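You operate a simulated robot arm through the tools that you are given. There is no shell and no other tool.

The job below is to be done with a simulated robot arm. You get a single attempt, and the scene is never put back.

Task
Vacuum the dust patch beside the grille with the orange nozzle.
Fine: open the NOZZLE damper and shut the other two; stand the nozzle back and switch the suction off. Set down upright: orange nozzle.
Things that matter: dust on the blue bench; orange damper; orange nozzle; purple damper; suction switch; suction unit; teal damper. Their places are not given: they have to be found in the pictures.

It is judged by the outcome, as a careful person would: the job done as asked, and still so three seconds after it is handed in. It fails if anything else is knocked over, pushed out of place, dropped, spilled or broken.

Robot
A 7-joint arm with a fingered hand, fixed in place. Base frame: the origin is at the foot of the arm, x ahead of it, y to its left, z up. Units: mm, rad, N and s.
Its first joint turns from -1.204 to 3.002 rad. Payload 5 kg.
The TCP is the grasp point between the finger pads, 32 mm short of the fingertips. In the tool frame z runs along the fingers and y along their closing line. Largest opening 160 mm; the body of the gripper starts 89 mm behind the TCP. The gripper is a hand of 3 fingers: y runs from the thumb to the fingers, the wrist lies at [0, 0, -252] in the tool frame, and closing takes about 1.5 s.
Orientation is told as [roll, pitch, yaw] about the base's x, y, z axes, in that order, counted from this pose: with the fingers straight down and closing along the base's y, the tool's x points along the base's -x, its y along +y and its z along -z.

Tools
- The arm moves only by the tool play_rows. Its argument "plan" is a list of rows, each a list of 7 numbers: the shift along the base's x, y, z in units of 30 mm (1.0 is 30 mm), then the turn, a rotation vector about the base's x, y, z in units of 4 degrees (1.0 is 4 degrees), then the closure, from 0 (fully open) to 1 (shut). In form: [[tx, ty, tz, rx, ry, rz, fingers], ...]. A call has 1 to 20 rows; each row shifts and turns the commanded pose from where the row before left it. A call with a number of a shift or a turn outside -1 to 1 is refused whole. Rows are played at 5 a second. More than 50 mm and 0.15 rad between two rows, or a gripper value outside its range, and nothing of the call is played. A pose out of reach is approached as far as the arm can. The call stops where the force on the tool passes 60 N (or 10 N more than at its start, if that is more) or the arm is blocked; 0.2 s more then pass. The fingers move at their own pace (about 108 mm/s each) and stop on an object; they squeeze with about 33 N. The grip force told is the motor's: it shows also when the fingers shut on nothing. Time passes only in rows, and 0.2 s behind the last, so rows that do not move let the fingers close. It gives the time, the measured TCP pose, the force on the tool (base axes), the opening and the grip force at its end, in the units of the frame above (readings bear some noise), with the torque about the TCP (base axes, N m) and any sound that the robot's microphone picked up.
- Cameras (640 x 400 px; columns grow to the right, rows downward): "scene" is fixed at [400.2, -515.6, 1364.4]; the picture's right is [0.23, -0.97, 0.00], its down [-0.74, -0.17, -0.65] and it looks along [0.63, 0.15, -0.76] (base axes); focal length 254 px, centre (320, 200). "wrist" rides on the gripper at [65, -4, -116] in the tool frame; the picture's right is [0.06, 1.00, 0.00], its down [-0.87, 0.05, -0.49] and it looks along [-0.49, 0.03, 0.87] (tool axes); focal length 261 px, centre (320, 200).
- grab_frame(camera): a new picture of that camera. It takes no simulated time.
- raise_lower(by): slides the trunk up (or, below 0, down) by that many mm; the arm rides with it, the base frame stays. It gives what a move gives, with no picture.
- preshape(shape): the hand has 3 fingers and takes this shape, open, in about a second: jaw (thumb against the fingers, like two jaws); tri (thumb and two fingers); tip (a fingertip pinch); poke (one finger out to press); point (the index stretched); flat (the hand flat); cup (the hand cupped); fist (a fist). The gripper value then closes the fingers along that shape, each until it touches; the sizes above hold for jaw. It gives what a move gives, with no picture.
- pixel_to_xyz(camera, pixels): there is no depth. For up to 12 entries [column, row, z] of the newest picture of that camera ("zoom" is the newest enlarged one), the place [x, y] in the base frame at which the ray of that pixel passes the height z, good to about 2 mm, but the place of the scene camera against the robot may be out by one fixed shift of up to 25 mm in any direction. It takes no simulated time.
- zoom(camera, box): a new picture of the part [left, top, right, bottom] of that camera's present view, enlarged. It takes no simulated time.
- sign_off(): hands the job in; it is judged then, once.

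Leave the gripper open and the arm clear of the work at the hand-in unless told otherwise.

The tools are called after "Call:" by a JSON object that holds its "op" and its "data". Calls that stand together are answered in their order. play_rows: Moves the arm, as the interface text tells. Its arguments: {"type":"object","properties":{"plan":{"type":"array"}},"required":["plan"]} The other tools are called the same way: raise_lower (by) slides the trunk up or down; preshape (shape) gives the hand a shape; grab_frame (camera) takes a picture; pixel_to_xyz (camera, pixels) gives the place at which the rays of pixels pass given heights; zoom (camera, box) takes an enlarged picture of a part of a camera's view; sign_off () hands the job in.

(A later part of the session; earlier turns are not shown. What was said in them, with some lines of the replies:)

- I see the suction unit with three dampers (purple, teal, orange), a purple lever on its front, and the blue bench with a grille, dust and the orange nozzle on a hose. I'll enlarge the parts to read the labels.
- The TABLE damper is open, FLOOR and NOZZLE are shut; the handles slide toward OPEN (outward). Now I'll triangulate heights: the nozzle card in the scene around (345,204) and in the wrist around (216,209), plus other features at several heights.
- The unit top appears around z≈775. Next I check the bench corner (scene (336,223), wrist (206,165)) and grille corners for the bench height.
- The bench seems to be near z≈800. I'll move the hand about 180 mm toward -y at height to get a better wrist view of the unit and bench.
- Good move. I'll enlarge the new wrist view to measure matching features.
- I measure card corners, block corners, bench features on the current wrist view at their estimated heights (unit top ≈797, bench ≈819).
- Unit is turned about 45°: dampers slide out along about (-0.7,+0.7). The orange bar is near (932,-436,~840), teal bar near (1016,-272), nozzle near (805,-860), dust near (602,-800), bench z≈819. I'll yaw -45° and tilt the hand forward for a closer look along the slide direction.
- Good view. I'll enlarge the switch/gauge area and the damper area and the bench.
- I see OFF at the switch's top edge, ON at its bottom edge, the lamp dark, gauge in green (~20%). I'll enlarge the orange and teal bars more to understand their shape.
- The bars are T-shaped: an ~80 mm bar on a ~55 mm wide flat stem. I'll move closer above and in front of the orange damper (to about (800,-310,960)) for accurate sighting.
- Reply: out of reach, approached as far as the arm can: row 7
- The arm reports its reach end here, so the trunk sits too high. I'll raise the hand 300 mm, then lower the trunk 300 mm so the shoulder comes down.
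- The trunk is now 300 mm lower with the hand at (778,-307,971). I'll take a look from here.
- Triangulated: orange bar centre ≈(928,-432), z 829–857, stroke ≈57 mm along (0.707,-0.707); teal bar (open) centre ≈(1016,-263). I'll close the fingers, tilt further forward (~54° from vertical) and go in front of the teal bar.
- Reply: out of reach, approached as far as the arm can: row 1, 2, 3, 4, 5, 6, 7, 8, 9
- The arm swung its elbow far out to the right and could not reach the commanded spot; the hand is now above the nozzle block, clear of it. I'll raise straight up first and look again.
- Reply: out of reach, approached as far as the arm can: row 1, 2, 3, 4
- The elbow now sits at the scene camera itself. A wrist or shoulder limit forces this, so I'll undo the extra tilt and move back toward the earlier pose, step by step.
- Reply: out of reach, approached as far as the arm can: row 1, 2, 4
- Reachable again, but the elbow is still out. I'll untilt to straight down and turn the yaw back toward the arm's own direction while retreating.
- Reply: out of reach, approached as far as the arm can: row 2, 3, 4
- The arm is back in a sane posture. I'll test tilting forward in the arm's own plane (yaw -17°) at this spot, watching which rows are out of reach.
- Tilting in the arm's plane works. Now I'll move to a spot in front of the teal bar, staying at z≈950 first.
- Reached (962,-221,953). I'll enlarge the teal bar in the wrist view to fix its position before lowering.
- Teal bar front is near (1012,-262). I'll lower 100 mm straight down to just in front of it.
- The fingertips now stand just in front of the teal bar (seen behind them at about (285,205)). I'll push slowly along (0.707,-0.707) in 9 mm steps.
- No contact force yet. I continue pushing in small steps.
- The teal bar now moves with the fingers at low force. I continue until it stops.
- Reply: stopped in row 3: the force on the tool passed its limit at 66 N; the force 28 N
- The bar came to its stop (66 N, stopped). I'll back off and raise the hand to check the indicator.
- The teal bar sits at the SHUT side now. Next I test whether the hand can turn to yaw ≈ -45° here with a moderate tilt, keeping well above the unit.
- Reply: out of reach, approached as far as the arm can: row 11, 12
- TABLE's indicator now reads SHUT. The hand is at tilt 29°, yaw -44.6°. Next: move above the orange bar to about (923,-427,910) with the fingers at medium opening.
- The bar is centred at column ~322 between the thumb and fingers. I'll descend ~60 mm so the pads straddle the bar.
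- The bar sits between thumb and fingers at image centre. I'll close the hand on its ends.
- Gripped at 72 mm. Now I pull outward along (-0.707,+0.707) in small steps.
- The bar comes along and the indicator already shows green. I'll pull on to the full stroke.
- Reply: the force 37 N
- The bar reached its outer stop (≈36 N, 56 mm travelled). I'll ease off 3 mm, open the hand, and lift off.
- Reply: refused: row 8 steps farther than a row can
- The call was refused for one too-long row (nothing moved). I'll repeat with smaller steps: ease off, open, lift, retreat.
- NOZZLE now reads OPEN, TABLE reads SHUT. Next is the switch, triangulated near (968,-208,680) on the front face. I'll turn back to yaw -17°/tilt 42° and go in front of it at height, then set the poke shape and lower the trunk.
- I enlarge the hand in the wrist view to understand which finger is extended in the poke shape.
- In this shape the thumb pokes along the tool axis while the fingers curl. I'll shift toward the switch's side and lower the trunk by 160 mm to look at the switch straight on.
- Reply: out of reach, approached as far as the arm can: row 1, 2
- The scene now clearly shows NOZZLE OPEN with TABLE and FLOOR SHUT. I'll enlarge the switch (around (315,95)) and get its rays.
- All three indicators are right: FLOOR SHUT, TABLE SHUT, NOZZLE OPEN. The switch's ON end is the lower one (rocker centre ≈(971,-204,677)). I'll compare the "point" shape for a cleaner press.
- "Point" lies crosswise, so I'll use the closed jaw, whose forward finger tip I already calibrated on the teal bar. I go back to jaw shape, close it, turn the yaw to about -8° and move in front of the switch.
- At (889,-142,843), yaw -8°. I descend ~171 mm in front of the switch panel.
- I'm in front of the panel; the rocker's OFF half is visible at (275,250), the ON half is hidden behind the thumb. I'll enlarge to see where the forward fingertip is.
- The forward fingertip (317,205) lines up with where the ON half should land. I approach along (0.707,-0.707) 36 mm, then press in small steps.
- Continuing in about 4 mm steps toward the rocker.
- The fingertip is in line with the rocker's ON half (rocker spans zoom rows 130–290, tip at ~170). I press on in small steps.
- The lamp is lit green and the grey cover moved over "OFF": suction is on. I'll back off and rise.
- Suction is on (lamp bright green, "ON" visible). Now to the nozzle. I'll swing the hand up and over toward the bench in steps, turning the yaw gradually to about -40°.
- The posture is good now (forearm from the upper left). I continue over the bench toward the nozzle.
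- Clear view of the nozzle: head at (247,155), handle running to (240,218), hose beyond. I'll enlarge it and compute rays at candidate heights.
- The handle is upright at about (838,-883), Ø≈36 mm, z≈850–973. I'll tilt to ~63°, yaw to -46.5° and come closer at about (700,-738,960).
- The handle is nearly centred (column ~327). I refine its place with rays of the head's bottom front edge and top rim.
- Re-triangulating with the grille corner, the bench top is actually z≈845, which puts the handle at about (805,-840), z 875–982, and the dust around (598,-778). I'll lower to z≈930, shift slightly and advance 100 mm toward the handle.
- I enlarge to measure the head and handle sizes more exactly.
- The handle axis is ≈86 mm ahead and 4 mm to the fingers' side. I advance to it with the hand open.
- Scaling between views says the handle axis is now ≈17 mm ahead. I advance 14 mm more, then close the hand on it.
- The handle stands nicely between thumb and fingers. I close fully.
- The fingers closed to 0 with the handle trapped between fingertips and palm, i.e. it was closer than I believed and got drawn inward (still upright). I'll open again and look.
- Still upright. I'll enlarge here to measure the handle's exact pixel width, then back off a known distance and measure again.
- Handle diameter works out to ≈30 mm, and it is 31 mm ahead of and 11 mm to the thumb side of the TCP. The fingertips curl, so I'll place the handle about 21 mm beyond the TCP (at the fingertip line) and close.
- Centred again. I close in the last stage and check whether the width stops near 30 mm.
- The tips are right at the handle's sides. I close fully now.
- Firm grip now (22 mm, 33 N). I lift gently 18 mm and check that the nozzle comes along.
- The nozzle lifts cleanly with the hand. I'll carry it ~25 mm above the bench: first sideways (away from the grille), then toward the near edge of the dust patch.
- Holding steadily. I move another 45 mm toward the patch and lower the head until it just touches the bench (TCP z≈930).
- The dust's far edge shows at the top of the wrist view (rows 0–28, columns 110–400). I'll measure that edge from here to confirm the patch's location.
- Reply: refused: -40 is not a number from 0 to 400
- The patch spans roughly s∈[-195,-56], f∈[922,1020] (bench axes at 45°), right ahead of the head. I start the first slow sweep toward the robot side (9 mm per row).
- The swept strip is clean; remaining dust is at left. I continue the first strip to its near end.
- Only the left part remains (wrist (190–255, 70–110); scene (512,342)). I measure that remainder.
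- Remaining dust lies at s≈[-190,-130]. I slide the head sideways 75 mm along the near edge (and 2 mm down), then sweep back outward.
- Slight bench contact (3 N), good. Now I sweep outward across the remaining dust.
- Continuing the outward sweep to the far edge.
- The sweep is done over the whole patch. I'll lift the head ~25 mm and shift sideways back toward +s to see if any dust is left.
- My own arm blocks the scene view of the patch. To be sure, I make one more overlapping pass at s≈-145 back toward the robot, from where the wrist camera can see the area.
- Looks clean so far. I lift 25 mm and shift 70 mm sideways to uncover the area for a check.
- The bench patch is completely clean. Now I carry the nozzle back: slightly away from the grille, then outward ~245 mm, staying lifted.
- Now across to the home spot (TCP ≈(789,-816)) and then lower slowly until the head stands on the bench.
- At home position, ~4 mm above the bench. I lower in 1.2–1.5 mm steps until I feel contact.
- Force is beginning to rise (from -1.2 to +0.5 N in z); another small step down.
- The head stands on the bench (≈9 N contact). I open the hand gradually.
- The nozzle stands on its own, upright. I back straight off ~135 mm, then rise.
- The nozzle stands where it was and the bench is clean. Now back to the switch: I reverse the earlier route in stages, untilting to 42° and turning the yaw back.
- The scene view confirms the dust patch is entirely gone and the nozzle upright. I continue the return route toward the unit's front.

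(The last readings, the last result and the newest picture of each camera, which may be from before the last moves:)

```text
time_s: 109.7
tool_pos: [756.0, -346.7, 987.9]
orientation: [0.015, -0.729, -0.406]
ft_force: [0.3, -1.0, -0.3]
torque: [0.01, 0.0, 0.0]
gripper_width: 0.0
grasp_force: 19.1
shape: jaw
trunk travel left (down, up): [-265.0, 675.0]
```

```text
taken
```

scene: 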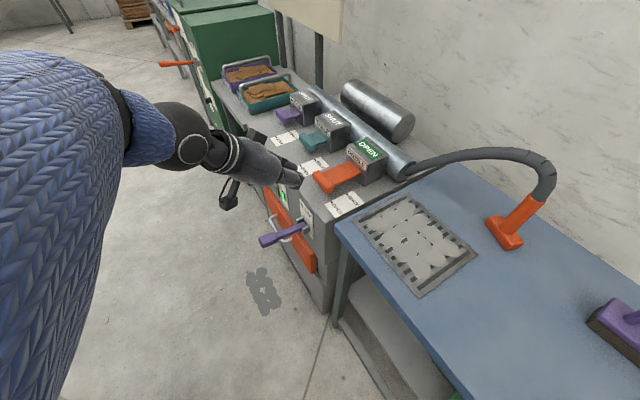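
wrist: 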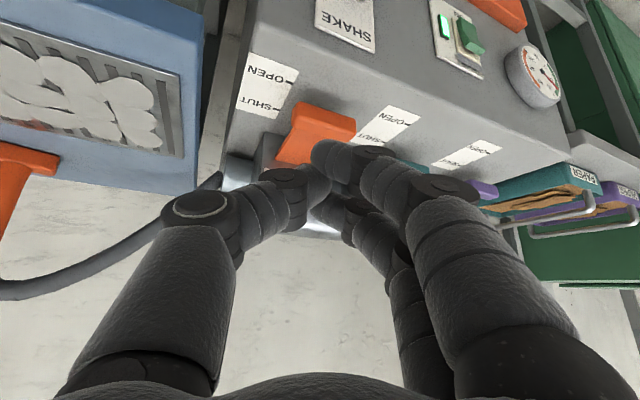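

All good. Continue to the spot in front of the switch at z≈860, yaw -8°.

Call:
{"op": "play_rows", "data": {"plan": [[0.486, 0.914, -0.6, 0, 0, 0.54, 1], [0.486, 0.914, -0.6, 0, 0, 0.54, 1], [0.486, 0.914, -0.6, 0, 0, 0.54, 1], [0.486, 0.914, -0.6, 0, 0, 0.54, 1], [0.486, 0.914, -0.6, 0, 0, 0.54, 1], [0.486, 0.914, -0.6, 0, 0, 0.54, 1], [0.486, 0.914, -0.6, 0, 0, 0.54, 1], [0, 0, 0, 0, 0, 0, 1]]}}

Call:
{"op": "grab_frame", "data": {"camera": "scene"}}

Call:
{"op": "grab_frame", "data": {"camera": "wrist"}}

```text
time_s: 111.5
tool_pos: [856.1, -153.7, 858.9]
orientation: [0.015, -0.73, -0.141]
ft_force: [-0.6, 0.0, -0.5]
torque: [0.0, -0.01, -0.02]
gripper_width: 0.0
grasp_force: 32.6
shape: jaw
trunk travel left (down, up): [-265.0, 675.0]
```

```text
taken
```

scene: 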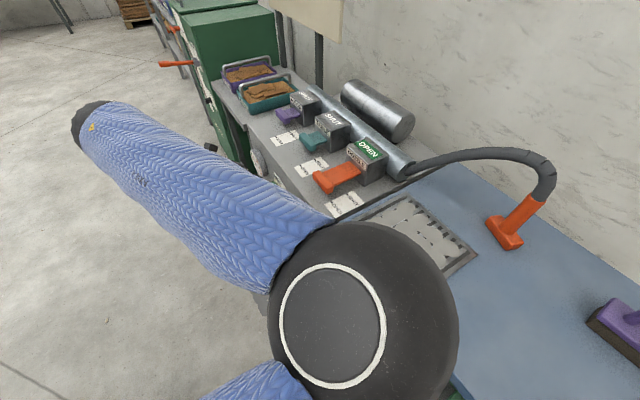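

```text
taken
```

wrist: 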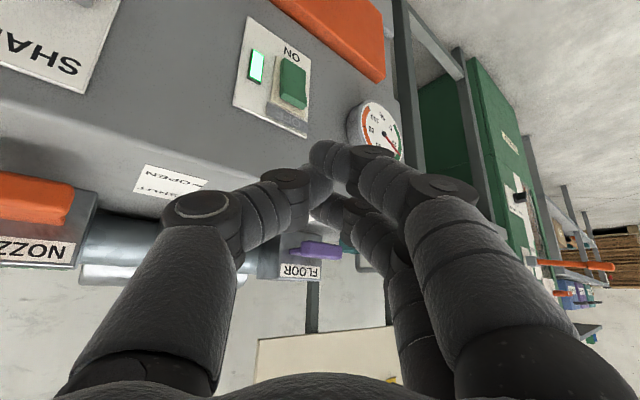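

Same pose as before. The OFF half is the upper one, so I descend to z≈699 (27 mm higher than for ON), in front of the panel.

Call:
{"op": "play_rows", "data": {"plan": [[0.21, -0.027, -0.888, 0, 0, 0, 1], [0.21, -0.027, -0.888, 0, 0, 0, 1], [0.21, -0.027, -0.888, 0, 0, 0, 1], [0.21, -0.027, -0.888, 0, 0, 0, 1], [0.21, -0.027, -0.888, 0, 0, 0, 1], [0.21, -0.027, -0.888, 0, 0, 0, 1], [0, 0, 0, 0, 0, 0, 1]]}}

Call:
{"op": "grab_frame", "data": {"camera": "wrist"}}

Call:
{"op": "zoom", "data": {"camera": "wrist", "box": [200, 120, 420, 320]}}

```text
time_s: 113.1
tool_pos: [895.2, -160.8, 702.0]
orientation: [0.015, -0.73, -0.142]
ft_force: [0.1, -0.9, -0.5]
torque: [0.01, 0.03, -0.01]
gripper_width: 0.3
grasp_force: 32.7
shape: jaw
trunk travel left (down, up): [-265.0, 675.0]
```

```text
taken
```

wrist: 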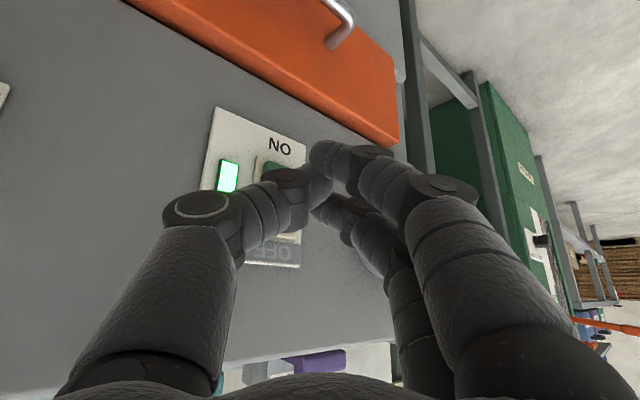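

```text
2.00 times, centred on (310, 220) of wrist
```

zoom: 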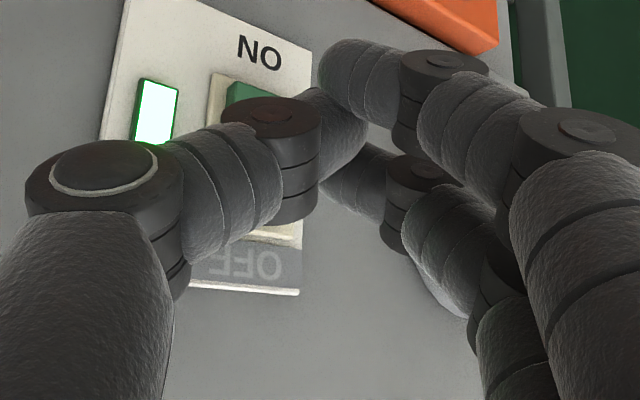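

The fingertip will land on the upper (OFF) half. I approach 36 mm, then press in small steps.

Call:
{"op": "play_rows", "data": {"plan": [[0.21, -0.21, -0.05, 0, 0, 0, 1], [0.21, -0.21, 0, 0, 0, 0, 1], [0.21, -0.21, 0, 0, 0, 0, 1], [0.21, -0.21, 0, 0, 0, 0, 1], [0, 0, 0, 0, 0, 0, 1]]}}

Call:
{"op": "zoom", "data": {"camera": "wrist", "box": [200, 120, 420, 320]}}

```text
time_s: 114.3
tool_pos: [920.9, -183.7, 700.2]
orientation: [0.017, -0.731, -0.143]
ft_force: [0.2, 0.4, 1.0]
torque: [-0.01, -0.01, 0.01]
gripper_width: 0.0
grasp_force: 33.6
shape: jaw
trunk travel left (down, up): [-265.0, 675.0]
```

```text
2.00 times, centred on (310, 220) of wrist
```

zoom: 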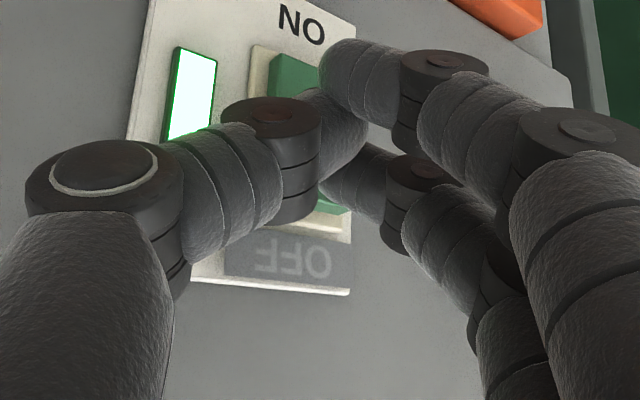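

Aligned with the OFF half. I continue in ~4 mm steps.

Call:
{"op": "play_rows", "data": {"plan": [[0.1, -0.1, 0, 0, 0, 0, 1], [0.1, -0.1, 0, 0, 0, 0, 1], [0.1, -0.1, 0, 0, 0, 0, 1], [0, 0, 0, 0, 0, 0, 1]]}}

Call:
{"op": "zoom", "data": {"camera": "wrist", "box": [200, 120, 420, 320]}}

```text
time_s: 115.3
tool_pos: [929.9, -193.5, 700.6]
orientation: [0.017, -0.729, -0.142]
ft_force: [0.8, -0.4, -0.7]
torque: [-0.01, 0.0, 0.0]
gripper_width: 0.1
grasp_force: 33.2
shape: jaw
trunk travel left (down, up): [-265.0, 675.0]
```

```text
2.00 times, centred on (310, 220) of wrist
```

zoom: 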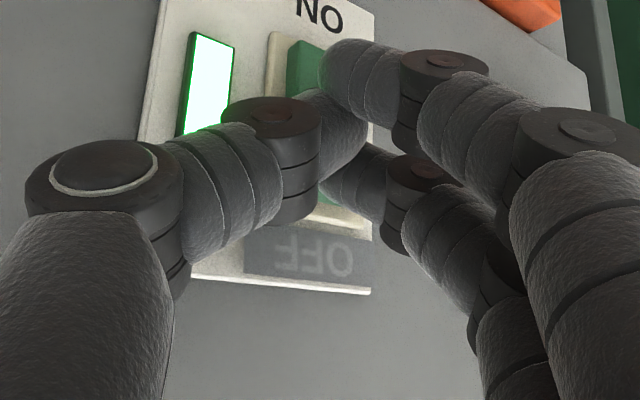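

Not yet pressed. Two or three more small steps.

Call:
{"op": "play_rows", "data": {"plan": [[0.1, -0.1, 0, 0, 0, 0, 1], [0.1, -0.1, 0, 0, 0, 0, 1], [0, 0, 0, 0, 0, 0, 1]]}}

Call:
{"op": "zoom", "data": {"camera": "wrist", "box": [200, 120, 420, 320]}}

```text
time_s: 116.1
tool_pos: [936.5, -198.9, 699.8]
orientation: [0.016, -0.733, -0.143]
ft_force: [-0.1, 0.7, -0.1]
torque: [0.01, 0.01, 0.03]
gripper_width: 0.0
grasp_force: 32.8
shape: jaw
trunk travel left (down, up): [-265.0, 675.0]
```

```text
2.00 times, centred on (310, 220) of wrist
```

zoom: 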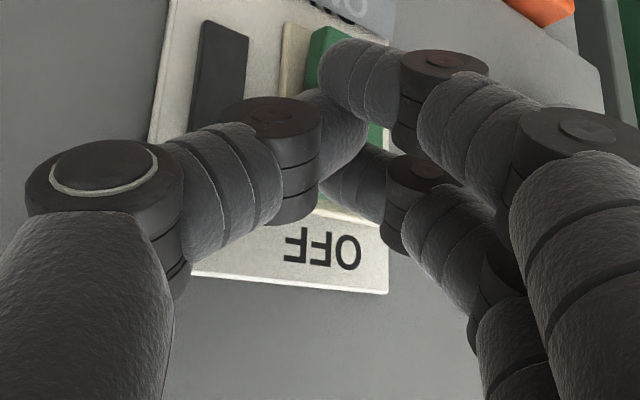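

The lamp is dark and "OFF" is uncovered: suction is off. I back off, rise, and then open the hand clear of the unit.

Call:
{"op": "play_rows", "data": {"plan": [[-0.3, 0.3, 0, 0, 0, 0, 1], [-0.5, 0.5, 0, 0, 0, 0, 1], [-0.5, 0.5, 0, 0, 0, 0, 1], [-0.4, 0.2, 0.8, 0, 0, 0, 1], [-0.4, 0, 0.9, 0, 0, 0, 1], [-0.4, 0, 0.9, 0, 0, 0, 1], [-0.4, 0, 0.9, 0, 0, 0, 1], [0, 0, 0.9, 0, 0, 0, 1], [0, 0, 0.9, 0, 0, 0, 1], [0, 0, 0.9, 0, 0, 0, 1], [0, 0, 0, 0, 0, 0, 1]]}}

Call:
{"op": "grab_frame", "data": {"camera": "wrist"}}

Call:
{"op": "grab_frame", "data": {"camera": "scene"}}

```text
time_s: 118.5
tool_pos: [846.6, -153.6, 886.6]
orientation: [0.017, -0.73, -0.143]
ft_force: [-0.6, 0.9, 1.0]
torque: [-0.03, 0.0, 0.0]
gripper_width: 0.0
grasp_force: 33.2
shape: jaw
trunk travel left (down, up): [-265.0, 675.0]
```

```text
taken
```

wrist: 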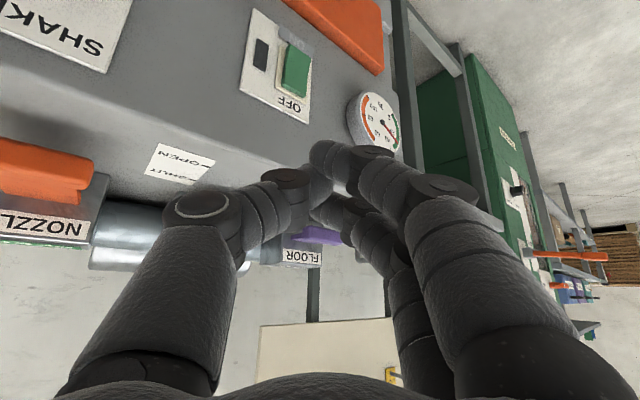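

```text
taken
```

scene: 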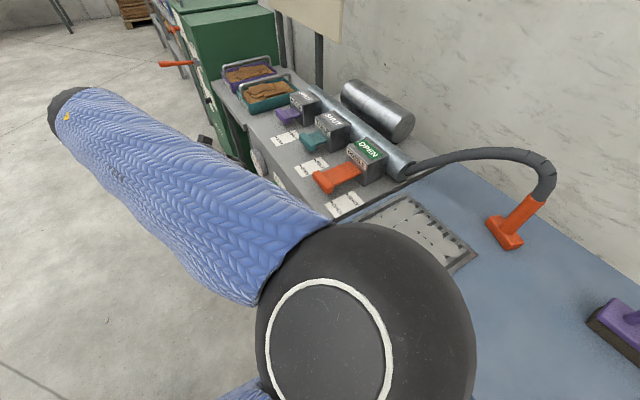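

Switch is OFF (lamp dark). I retreat further back and up, opening the hand, for a final overall check.

Call:
{"op": "play_rows", "data": {"plan": [[-0.5, -0.9, 0.6, 0, 0, -0.5, 1], [-0.5, -0.9, 0.6, 0, 0, -0.5, 1], [-0.5, -0.9, 0.6, 0, 0, -0.5, 1], [-0.6, -0.6, 0.6, 0, 0, -0.5, 1], [-0.8, -0.3, 0.6, 0, 0, 0, 0.5], [-0.8, 0, 0.6, 0, 0, 0, 0], [-0.8, 0, 0.5, 0, 0, 0, 0], [-0.8, 0, 0.5, 0, 0, 0, 0], [0, 0, 0, 0, 0, 0, 0]]}}

Call:
{"op": "grab_frame", "data": {"camera": "scene"}}

Call:
{"op": "grab_frame", "data": {"camera": "wrist"}}

```text
time_s: 120.5
tool_pos: [687.4, -262.9, 1023.1]
orientation: [0.015, -0.731, -0.282]
ft_force: [0.8, -0.3, -1.1]
torque: [0.0, 0.03, 0.01]
gripper_width: 159.7
grasp_force: 0.1
shape: jaw
trunk travel left (down, up): [-265.0, 675.0]
```

```text
taken
```

scene: 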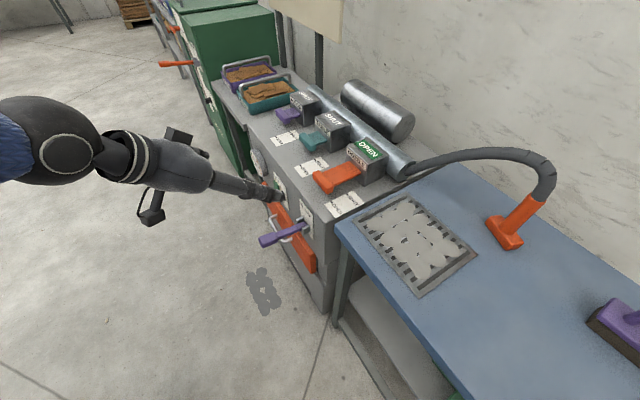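

```text
taken
```

wrist: 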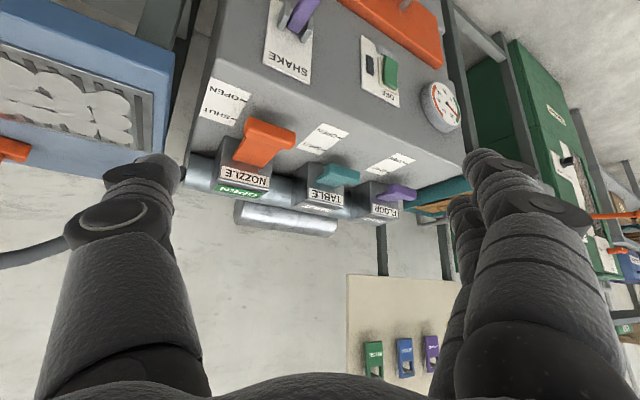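

The arm is clear and the hand open. I do a last enlarged check of dampers, switch, bench and nozzle.

Call:
{"op": "zoom", "data": {"camera": "scene", "box": [240, 80, 420, 220]}}

Call:
{"op": "zoom", "data": {"camera": "scene", "box": [340, 140, 640, 400]}}

Call:
{"op": "zoom", "data": {"camera": "wrist", "box": [180, 0, 480, 230]}}

```text
2.86 times, centred on (330, 150) of scene
```

zoom: 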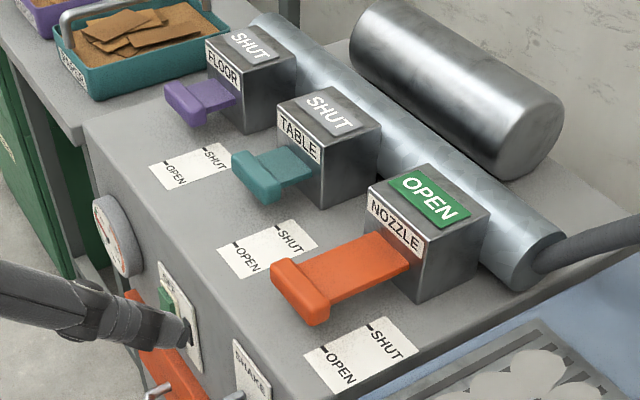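

```text
1.54 times, centred on (490, 270) of scene
```

zoom: 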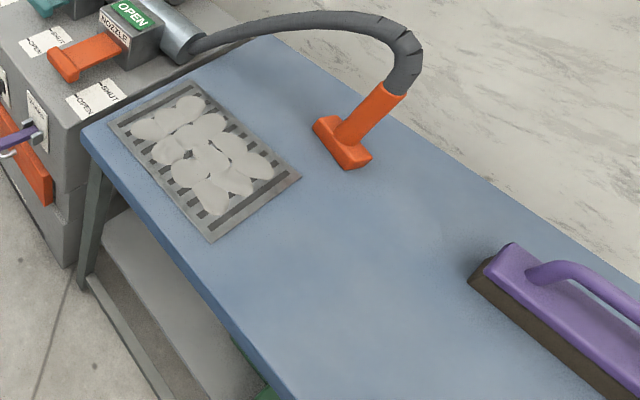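

```text
1.74 times, centred on (330, 115) of wrist
```

zoom: 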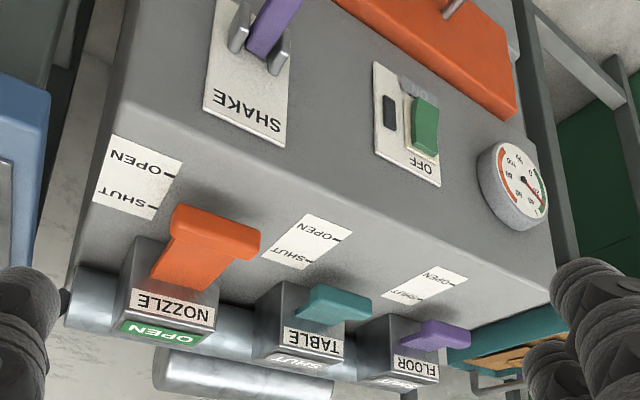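

Everything is as asked: the NOZZLE damper reads OPEN, and TABLE and FLOOR read SHUT. The dust patch beside the grille is gone, and the orange nozzle stands upright where it was. The suction switch is OFF with its lamp dark. The brush and grille were not disturbed, the hand is open and the arm is clear, so I hand the job in.

Call:
{"op": "sign_off", "data": {}}

```text
The job is handed in.
```

I vacuumed up the dust patch beside the grille with the orange nozzle and handed the job in. The judging result hasn't come back. My last pictures before the hand-in showed:

- **Dampers:** NOZZLE reads OPEN; TABLE and FLOOR both read SHUT. FLOOR was already shut at the start.
- **Dust:** the patch on the blue bench is gone. I left the dust on the grille and the orange patch further along the bench alone.
- **Nozzle:** it stands upright, close to where it was. Its head is turned about 17° from how it first stood, because my first try at gripping the handle dragged it about 2 cm.
- **Suction:** I switched it on for the sweep and off afterwards. The lamp is dark and the switch shows OFF.

In the pictures, nothing else was moved or knocked over. The hand is open and the arm is clear of the work.
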